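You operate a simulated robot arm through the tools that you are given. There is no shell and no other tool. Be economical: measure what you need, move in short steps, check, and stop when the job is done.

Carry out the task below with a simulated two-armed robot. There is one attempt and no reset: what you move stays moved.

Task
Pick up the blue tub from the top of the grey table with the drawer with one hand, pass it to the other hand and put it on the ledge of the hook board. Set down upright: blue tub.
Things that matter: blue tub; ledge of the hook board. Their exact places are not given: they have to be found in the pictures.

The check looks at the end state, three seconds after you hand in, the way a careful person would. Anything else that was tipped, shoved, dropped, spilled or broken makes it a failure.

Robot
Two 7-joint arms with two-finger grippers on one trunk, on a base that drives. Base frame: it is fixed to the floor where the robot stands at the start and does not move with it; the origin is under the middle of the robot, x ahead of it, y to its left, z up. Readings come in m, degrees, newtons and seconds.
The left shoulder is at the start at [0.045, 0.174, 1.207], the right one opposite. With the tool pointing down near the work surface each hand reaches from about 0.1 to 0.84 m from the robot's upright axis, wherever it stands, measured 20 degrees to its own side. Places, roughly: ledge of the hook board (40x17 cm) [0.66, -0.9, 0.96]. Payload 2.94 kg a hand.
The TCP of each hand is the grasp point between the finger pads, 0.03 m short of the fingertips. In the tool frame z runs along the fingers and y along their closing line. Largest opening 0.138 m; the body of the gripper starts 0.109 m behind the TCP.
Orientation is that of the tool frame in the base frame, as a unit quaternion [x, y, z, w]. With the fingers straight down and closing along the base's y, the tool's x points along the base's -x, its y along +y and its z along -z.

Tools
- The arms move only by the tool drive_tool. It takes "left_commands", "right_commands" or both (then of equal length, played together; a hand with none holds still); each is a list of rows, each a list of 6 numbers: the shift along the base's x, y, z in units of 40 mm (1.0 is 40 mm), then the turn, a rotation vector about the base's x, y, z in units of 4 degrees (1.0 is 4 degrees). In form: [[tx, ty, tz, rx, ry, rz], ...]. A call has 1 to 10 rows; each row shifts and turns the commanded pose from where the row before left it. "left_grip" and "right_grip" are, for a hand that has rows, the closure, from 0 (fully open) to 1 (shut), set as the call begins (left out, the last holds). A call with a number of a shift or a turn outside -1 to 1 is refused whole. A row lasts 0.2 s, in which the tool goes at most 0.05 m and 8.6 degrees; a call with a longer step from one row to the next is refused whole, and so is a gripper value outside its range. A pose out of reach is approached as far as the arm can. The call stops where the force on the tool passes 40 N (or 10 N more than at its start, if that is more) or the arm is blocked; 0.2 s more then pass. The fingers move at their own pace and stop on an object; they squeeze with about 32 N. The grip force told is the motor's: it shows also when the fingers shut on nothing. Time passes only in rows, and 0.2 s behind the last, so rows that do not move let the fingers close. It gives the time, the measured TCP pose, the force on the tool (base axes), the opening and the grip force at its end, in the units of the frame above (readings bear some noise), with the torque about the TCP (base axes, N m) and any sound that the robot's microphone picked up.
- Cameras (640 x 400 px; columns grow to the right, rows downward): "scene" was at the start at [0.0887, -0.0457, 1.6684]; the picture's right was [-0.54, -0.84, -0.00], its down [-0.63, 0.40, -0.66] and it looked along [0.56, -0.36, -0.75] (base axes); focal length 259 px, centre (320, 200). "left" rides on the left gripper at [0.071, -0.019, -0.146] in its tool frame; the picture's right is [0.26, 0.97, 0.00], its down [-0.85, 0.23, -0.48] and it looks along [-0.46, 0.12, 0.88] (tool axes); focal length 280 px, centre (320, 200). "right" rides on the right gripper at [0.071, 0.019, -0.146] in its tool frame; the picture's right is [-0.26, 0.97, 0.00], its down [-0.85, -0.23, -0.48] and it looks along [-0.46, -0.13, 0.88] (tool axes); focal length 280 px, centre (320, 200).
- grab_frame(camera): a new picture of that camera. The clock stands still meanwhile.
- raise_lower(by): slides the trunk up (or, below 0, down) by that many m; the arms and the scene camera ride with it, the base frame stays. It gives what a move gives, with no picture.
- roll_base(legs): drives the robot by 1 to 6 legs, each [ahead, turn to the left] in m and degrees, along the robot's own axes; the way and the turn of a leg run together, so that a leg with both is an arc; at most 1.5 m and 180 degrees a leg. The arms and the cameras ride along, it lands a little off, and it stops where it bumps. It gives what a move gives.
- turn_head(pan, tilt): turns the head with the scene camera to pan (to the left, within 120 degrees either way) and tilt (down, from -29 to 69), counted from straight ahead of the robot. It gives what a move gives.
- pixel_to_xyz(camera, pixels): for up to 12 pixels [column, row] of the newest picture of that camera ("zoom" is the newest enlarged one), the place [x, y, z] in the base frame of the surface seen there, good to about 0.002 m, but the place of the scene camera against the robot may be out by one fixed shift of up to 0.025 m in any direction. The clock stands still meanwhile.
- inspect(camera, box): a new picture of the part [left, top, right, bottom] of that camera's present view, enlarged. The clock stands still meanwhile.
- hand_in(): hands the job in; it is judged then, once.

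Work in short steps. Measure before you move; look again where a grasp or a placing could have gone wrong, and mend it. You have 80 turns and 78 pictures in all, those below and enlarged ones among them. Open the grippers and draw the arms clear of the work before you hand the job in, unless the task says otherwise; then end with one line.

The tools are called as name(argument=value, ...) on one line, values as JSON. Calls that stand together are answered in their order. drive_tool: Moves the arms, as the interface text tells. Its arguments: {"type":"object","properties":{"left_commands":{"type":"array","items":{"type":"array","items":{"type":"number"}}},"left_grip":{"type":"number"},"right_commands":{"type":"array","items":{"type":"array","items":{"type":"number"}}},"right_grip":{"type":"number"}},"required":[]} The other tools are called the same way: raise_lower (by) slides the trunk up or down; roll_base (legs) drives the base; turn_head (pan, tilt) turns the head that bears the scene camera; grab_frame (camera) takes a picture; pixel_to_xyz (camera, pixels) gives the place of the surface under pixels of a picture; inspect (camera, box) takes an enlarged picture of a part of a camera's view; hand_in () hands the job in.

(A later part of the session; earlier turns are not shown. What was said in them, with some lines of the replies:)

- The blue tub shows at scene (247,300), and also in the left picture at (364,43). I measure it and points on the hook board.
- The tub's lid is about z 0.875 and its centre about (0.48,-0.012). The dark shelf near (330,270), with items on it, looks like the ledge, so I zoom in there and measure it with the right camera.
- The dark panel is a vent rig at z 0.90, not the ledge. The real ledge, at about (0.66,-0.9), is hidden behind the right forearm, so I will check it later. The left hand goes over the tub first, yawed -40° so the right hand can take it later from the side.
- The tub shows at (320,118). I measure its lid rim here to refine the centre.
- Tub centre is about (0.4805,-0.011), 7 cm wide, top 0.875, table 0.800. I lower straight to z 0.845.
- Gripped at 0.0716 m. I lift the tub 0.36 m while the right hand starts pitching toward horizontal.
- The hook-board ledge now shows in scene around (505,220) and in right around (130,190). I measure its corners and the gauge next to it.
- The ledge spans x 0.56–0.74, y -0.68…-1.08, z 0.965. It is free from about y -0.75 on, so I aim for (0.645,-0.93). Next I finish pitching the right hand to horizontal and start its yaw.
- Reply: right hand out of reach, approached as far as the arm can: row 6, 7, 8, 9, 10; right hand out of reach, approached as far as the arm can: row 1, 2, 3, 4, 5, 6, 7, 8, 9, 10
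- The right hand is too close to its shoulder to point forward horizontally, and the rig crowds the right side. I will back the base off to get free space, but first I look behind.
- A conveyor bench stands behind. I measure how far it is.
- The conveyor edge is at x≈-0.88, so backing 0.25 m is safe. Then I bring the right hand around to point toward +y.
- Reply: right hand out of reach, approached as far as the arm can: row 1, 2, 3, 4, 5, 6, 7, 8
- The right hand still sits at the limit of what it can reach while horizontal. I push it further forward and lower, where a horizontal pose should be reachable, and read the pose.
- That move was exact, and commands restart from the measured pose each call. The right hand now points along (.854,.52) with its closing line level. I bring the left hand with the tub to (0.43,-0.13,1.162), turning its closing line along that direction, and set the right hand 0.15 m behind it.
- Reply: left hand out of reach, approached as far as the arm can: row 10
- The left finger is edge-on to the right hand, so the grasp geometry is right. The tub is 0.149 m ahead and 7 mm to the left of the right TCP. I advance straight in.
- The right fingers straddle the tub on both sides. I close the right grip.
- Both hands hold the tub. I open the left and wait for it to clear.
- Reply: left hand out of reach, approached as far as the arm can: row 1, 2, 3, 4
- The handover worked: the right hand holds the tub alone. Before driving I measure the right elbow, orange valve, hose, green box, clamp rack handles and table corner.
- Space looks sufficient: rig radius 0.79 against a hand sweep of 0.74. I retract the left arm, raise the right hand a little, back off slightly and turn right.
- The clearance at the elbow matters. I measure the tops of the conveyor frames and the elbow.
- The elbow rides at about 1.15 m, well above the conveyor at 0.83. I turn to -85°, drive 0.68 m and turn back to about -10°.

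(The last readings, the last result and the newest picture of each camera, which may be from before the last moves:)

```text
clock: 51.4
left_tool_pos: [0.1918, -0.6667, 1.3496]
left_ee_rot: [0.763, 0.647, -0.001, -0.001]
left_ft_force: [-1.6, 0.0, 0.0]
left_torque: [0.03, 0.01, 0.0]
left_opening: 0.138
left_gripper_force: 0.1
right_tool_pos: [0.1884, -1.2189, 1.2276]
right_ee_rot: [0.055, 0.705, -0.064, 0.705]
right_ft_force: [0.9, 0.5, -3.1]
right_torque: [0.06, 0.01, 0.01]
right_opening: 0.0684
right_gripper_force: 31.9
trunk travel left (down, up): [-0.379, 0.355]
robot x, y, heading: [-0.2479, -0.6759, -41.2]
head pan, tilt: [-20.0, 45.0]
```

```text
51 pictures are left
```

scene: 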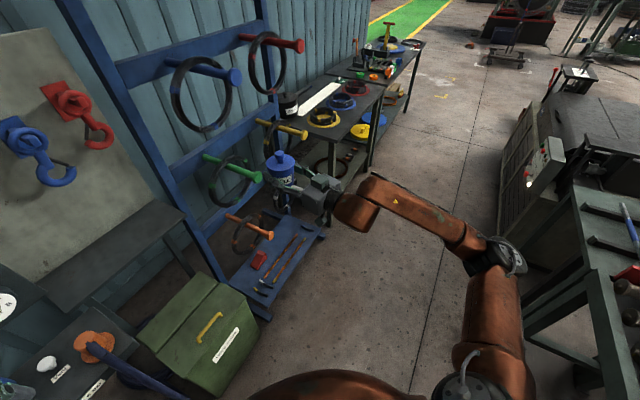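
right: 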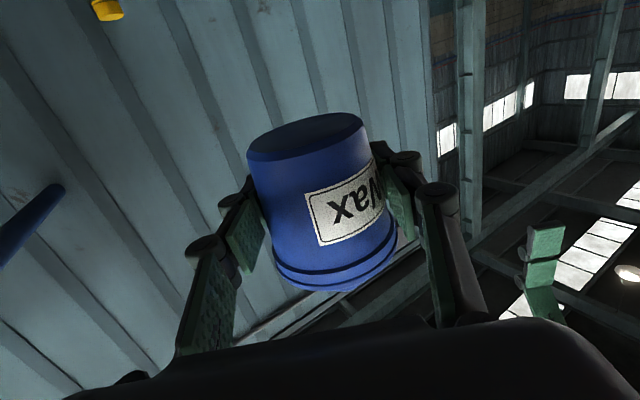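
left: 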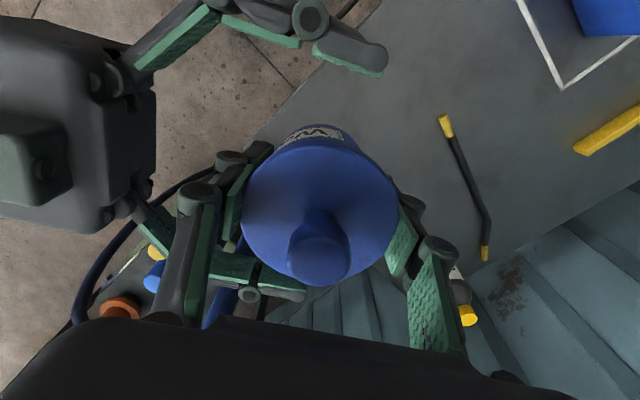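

The hand is clear of everything. I turn to heading -10° and advance 0.13 m so the tub is just in front of the ledge.

roll_base(legs=[[0, 31]])

roll_base(legs=[[0.1, 0]])

turn_head(pan=-15, tilt=45)

grab_frame(camera="scene")

grab_frame(camera="right")

```text
clock: 53.3
left_tool_pos: [0.1263, -0.4473, 1.3493]
left_ee_rot: [0.564, 0.825, -0.001, 0.0]
left_ft_force: [-0.6, 0.1, -0.2]
left_torque: [-0.02, -0.01, 0.02]
left_opening: 0.138
left_gripper_force: 0.1
right_tool_pos: [0.4042, -0.9228, 1.2268]
right_ee_rot: [-0.133, 0.694, 0.124, 0.696]
right_ft_force: [1.0, 1.0, -3.0]
right_torque: [-0.01, 0.0, 0.0]
right_opening: 0.0683
right_gripper_force: 31.9
trunk travel left (down, up): [-0.379, 0.355]
robot x, y, heading: [-0.2448, -0.6773, -10.6]
head pan, tilt: [-20.0, 45.0]
```

```text
clock: 54.5
left_tool_pos: [0.2277, -0.467, 1.3497]
left_ee_rot: [0.565, 0.825, -0.001, -0.001]
left_ft_force: [0.2, 0.3, 0.1]
left_torque: [0.01, 0.05, 0.03]
left_opening: 0.138
left_gripper_force: 0.1
right_tool_pos: [0.5036, -0.9425, 1.2265]
right_ee_rot: [-0.132, 0.695, 0.124, 0.696]
right_ft_force: [0.0, -0.6, -3.9]
right_torque: [0.0, -0.03, -0.02]
right_opening: 0.0684
right_gripper_force: 32.2
trunk travel left (down, up): [-0.379, 0.355]
robot x, y, heading: [-0.1467, -0.6968, -10.7]
head pan, tilt: [-20.0, 45.0]
```

```text
clock: 55.1
left_tool_pos: [0.2247, -0.4663, 1.3494]
left_ee_rot: [0.565, 0.825, 0.0, 0.0]
left_ft_force: [0.5, 0.1, -0.1]
left_torque: [-0.03, -0.02, 0.02]
left_opening: 0.1381
left_gripper_force: 0.0
right_tool_pos: [0.5033, -0.9425, 1.2265]
right_ee_rot: [-0.132, 0.695, 0.124, 0.696]
right_ft_force: [-0.3, -1.0, -2.9]
right_torque: [-0.02, -0.01, 0.01]
right_opening: 0.0684
right_gripper_force: 31.9
trunk travel left (down, up): [-0.379, 0.355]
robot x, y, heading: [-0.1488, -0.6908, -10.9]
head pan, tilt: [-15.0, 45.0]
```

```text
50 pictures are left
```

scene: 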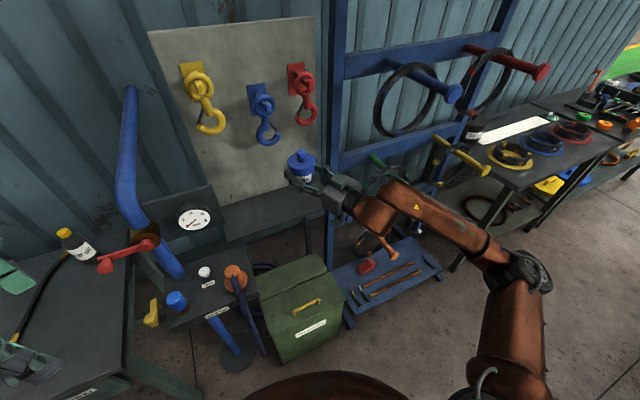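

```text
49 pictures are left
```

right: 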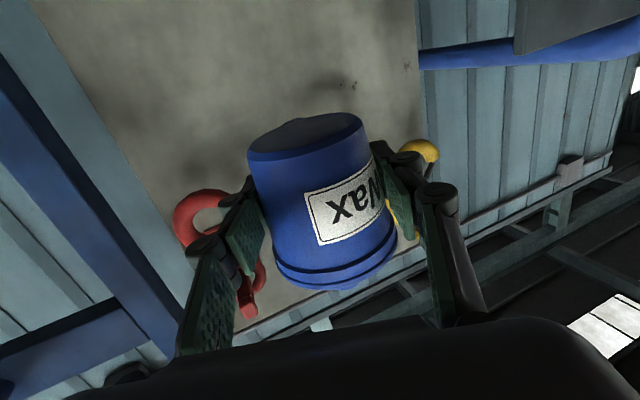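

I measure the ledge again in this view, along with the tub lid and tub bottom, to get the offset and check upright.

pixel_to_xyz(camera="scene", pixels=[[250, 230], [230, 240], [270, 215], [300, 200], [315, 213], [235, 212], [290, 217], [302, 155], [295, 163], [312, 163], [265, 135], [300, 118]])

pixel_to_xyz(camera="right", pixels=[[310, 135], [265, 145], [350, 125], [300, 150], [320, 122], [330, 275], [320, 160]])

inspect(camera="scene", box=[210, 100, 370, 260])

```text
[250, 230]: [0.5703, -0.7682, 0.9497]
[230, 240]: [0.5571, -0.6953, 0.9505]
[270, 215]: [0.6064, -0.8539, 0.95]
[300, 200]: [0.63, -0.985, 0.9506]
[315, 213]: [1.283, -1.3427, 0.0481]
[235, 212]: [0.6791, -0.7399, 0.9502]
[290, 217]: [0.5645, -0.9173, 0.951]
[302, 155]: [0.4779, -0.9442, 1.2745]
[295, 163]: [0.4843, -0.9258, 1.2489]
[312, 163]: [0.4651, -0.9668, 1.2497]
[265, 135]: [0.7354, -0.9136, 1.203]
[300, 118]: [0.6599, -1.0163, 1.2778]
```

```text
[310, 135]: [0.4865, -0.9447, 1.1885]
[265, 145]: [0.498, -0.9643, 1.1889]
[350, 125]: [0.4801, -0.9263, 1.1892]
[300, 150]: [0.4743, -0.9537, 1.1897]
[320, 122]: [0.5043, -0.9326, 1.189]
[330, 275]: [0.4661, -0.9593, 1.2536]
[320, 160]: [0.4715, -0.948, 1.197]
```

```text
2.50 times, centred on (290, 180) of scene
```

zoom: 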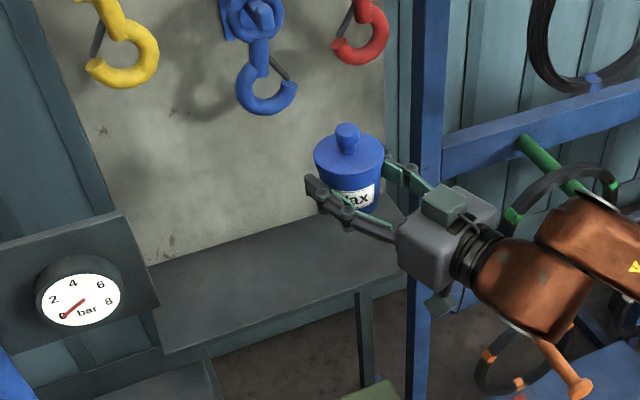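

The tub is upright, with its bottom 0.0375 m below the TCP. The ledge is at z 0.965, so the release height is about 1.003. I descend to z 1.05 in front of the ledge, shifting to y -0.89.

drive_tool(right_commands=[[0, 0.21, -0.735, 0, 0, 0], [0, 0.21, -0.735, 0, 0, 0], [0, 0.21, -0.735, 0, 0, 0], [0, 0.21, -0.735, 0, 0, 0], [0, 0.21, -0.735, 0, 0, 0], [0, 0.21, -0.735, 0, 0, 0]])

drive_tool(right_commands=[[0.55, 0, 0, 0, 0, 0], [0.55, 0, 0, 0, 0, 0], [0.55, 0, 0, 0, 0, 0], [0.55, 0, 0, 0, 0, 0], [0.55, 0, 0, 0, 0, 0], [0.55, 0, 0, 0, 0, 0]])

grab_frame(camera="right")

inspect(camera="scene", box=[190, 120, 370, 280])

```text
clock: 56.5
left_tool_pos: [0.2247, -0.466, 1.3507]
left_ee_rot: [0.566, 0.825, 0.0, -0.002]
left_ft_force: [0.3, 0.0, -0.2]
left_torque: [-0.01, -0.01, 0.0]
left_opening: 0.1382
left_gripper_force: 0.1
right_tool_pos: [0.5027, -0.8931, 1.0512]
right_ee_rot: [-0.132, 0.694, 0.124, 0.697]
right_ft_force: [-0.1, -0.6, -3.8]
right_torque: [0.02, -0.01, 0.0]
right_opening: 0.0686
right_gripper_force: 32.5
trunk travel left (down, up): [-0.379, 0.355]
robot x, y, heading: [-0.1455, -0.6949, -11.0]
head pan, tilt: [-15.0, 45.0]
```

```text
clock: 57.9
left_tool_pos: [0.2258, -0.4658, 1.3492]
left_ee_rot: [0.564, 0.825, 0.0, -0.001]
left_ft_force: [0.1, 0.5, -0.3]
left_torque: [-0.01, 0.02, 0.0]
left_opening: 0.1377
left_gripper_force: 0.0
right_tool_pos: [0.6369, -0.89, 1.0513]
right_ee_rot: [-0.133, 0.695, 0.124, 0.696]
right_ft_force: [1.2, 0.1, -3.5]
right_torque: [0.01, -0.02, 0.0]
right_opening: 0.0685
right_gripper_force: 31.8
trunk travel left (down, up): [-0.379, 0.355]
robot x, y, heading: [-0.1433, -0.6941, -11.0]
head pan, tilt: [-15.0, 45.0]
```

```text
47 pictures are left
```

right: 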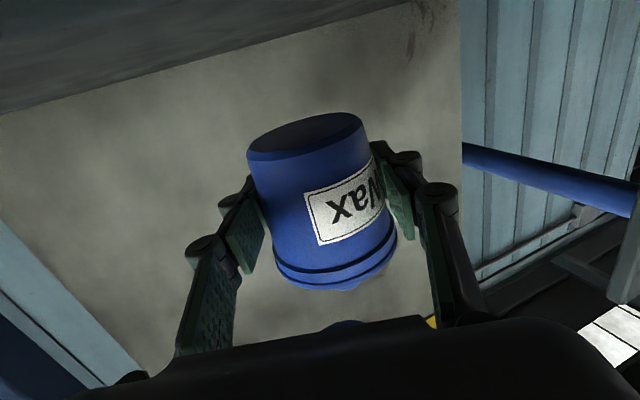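

```text
2.50 times, centred on (280, 200) of scene
```

zoom: 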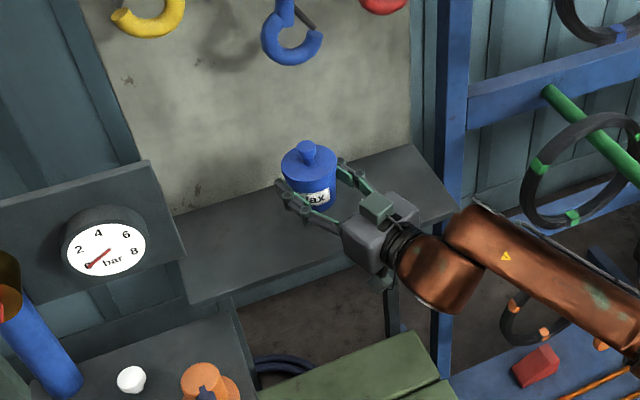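

The tub is over the ledge and the gripper is clear of the front edge. I lower gently by 0.046 m.

drive_tool(right_commands=[[0, 0, -0.3, 0, 0, 0], [0, 0, -0.3, 0, 0, 0], [0, 0, -0.25, 0, 0, 0], [0, 0, -0.15, 0, 0, 0], [0, 0, -0.15, 0, 0, 0]])

grab_frame(camera="right")

inspect(camera="scene", box=[210, 140, 350, 260])

```text
clock: 59.1
left_tool_pos: [0.2265, -0.4648, 1.3492]
left_ee_rot: [0.565, 0.825, 0.0, -0.001]
left_ft_force: [-0.6, -0.7, 0.1]
left_torque: [-0.02, 0.01, -0.01]
left_opening: 0.1381
left_gripper_force: 0.0
right_tool_pos: [0.6366, -0.8914, 1.0037]
right_ee_rot: [-0.132, 0.694, 0.124, 0.697]
right_ft_force: [-0.9, 0.8, -2.7]
right_torque: [-0.03, 0.01, -0.01]
right_opening: 0.0685
right_gripper_force: 32.1
trunk travel left (down, up): [-0.379, 0.355]
robot x, y, heading: [-0.1491, -0.6929, -11.0]
head pan, tilt: [-15.0, 45.0]
```

```text
45 pictures are left
```

right: 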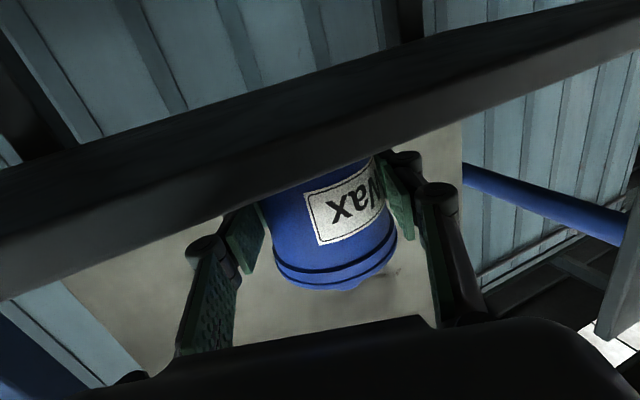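

```text
3.33 times, centred on (280, 200) of scene
```

zoom: 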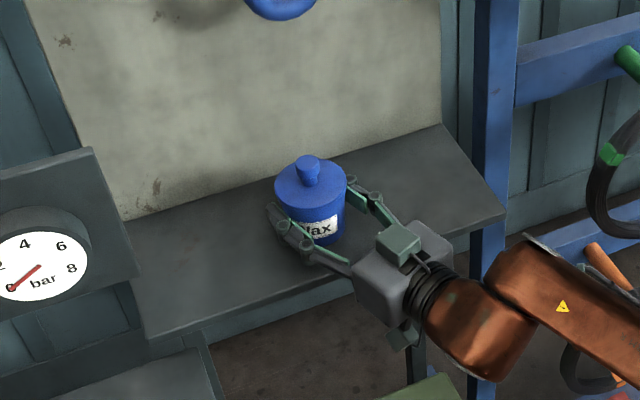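

There is no contact force yet. I lower in fine steps and watch for the tub's weight (about -3 N) to disappear.

drive_tool(right_commands=[[0, 0, -0.05, 0, 0, 0], [0, 0, -0.05, 0, 0, 0]])

```text
clock: 59.7
left_tool_pos: [0.2253, -0.465, 1.3499]
left_ee_rot: [0.564, 0.826, 0.0, -0.001]
left_ft_force: [0.4, -0.4, -0.1]
left_torque: [0.01, -0.03, 0.0]
left_opening: 0.1381
left_gripper_force: 0.1
right_tool_pos: [0.636, -0.8925, 1.0027]
right_ee_rot: [-0.131, 0.693, 0.124, 0.697]
right_ft_force: [0.4, -1.2, 4.5]
right_torque: [0.07, 0.11, 0.01]
right_opening: 0.0683
right_gripper_force: 32.5
trunk travel left (down, up): [-0.379, 0.355]
robot x, y, heading: [-0.1434, -0.6958, -10.8]
head pan, tilt: [-15.0, 45.0]
```

Contact: the force is now +4.5 N, so the tub rests on the ledge. I open the right hand.

drive_tool(right_commands=[[0, 0, 0, 0, 0, 0], [0, 0, 0, 0, 0, 0], [0, 0, 0, 0, 0, 0], [0, 0, 0, 0, 0, 0], [0, 0, 0, 0, 0, 0]], right_grip=0)

drive_tool(right_commands=[[-0.467, -0.177, 0, 0, 0, 0], [-0.467, -0.177, 0, 0, 0, 0], [-0.654, -0.248, 0, 0, 0, 0], [-0.654, -0.248, 0, 0, 0, 0], [-0.654, -0.248, 0, 0, 0, 0], [-0.654, -0.248, 0, 0, 0, 0]])

inspect(camera="scene", box=[190, 120, 370, 280])

```text
clock: 60.9
left_tool_pos: [0.2265, -0.4653, 1.3502]
left_ee_rot: [0.565, 0.825, 0.0, -0.002]
left_ft_force: [0.0, 0.3, -0.3]
left_torque: [-0.01, 0.03, -0.02]
left_opening: 0.1383
left_gripper_force: 0.1
right_tool_pos: [0.6359, -0.8917, 0.9995]
right_ee_rot: [-0.133, 0.694, 0.124, 0.696]
right_ft_force: [0.2, 0.2, -0.3]
right_torque: [0.03, 0.02, 0.01]
right_opening: 0.138
right_gripper_force: 0.0
trunk travel left (down, up): [-0.379, 0.355]
robot x, y, heading: [-0.1453, -0.6972, -11.0]
head pan, tilt: [-15.0, 45.0]
```

```text
clock: 62.3
left_tool_pos: [0.2251, -0.4659, 1.3511]
left_ee_rot: [0.564, 0.826, 0.0, -0.001]
left_ft_force: [-0.2, 0.1, 0.9]
left_torque: [0.0, 0.01, 0.03]
left_opening: 0.138
left_gripper_force: 0.1
right_tool_pos: [0.4925, -0.945, 1.0016]
right_ee_rot: [-0.132, 0.694, 0.124, 0.697]
right_ft_force: [0.1, -0.8, -0.3]
right_torque: [0.01, 0.03, 0.02]
right_opening: 0.1383
right_gripper_force: 0.1
trunk travel left (down, up): [-0.379, 0.355]
robot x, y, heading: [-0.1415, -0.6998, -10.7]
head pan, tilt: [-15.0, 45.0]
```

```text
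2.50 times, centred on (280, 200) of scene
```

zoom: 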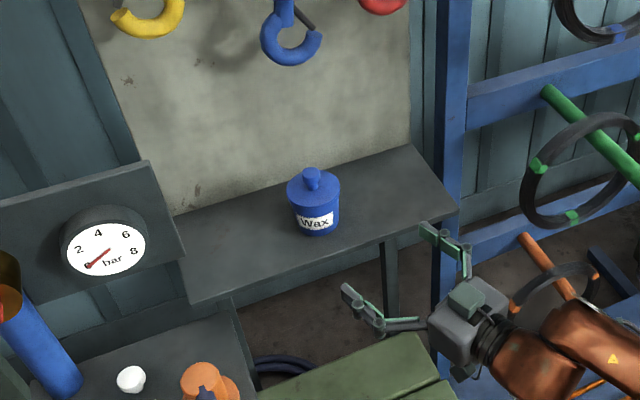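

The tub stands upright on the ledge and the hand is free. I back the base off a little to clear the work and take one last look.

roll_base(legs=[[-0.12, 0]])

grab_frame(camera="scene")

```text
clock: 63.6
left_tool_pos: [0.1024, -0.4426, 1.3499]
left_ee_rot: [0.564, 0.826, -0.001, -0.001]
left_ft_force: [-0.6, 0.3, -0.9]
left_torque: [0.0, 0.01, 0.0]
left_opening: 0.138
left_gripper_force: 0.1
right_tool_pos: [0.3691, -0.9214, 1.0002]
right_ee_rot: [-0.133, 0.694, 0.125, 0.696]
right_ft_force: [-0.3, -0.5, -0.1]
right_torque: [0.0, 0.05, -0.01]
right_opening: 0.1381
right_gripper_force: 0.2
trunk travel left (down, up): [-0.379, 0.355]
robot x, y, heading: [-0.2677, -0.6731, -10.9]
head pan, tilt: [-15.0, 45.0]
```

```text
42 pictures are left
```

scene: 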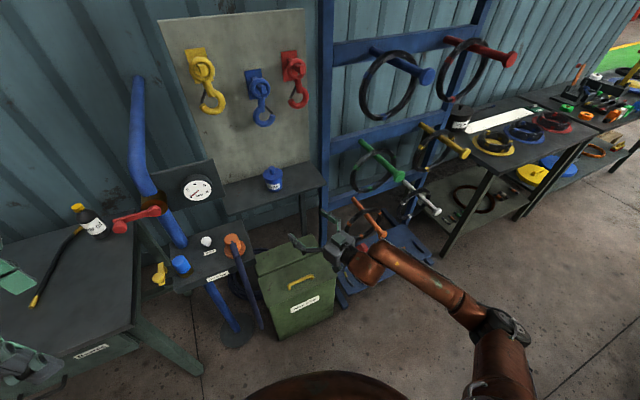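

The tub is on the ledge at scene (272,179), nothing else has moved, and both hands are open and clear. I hand in.

hand_in()

```text
The job is handed in.
```

The blue tub was picked up with the left hand, passed to the right and set upright on the hook board's ledge; nothing else looked disturbed in the last picture.
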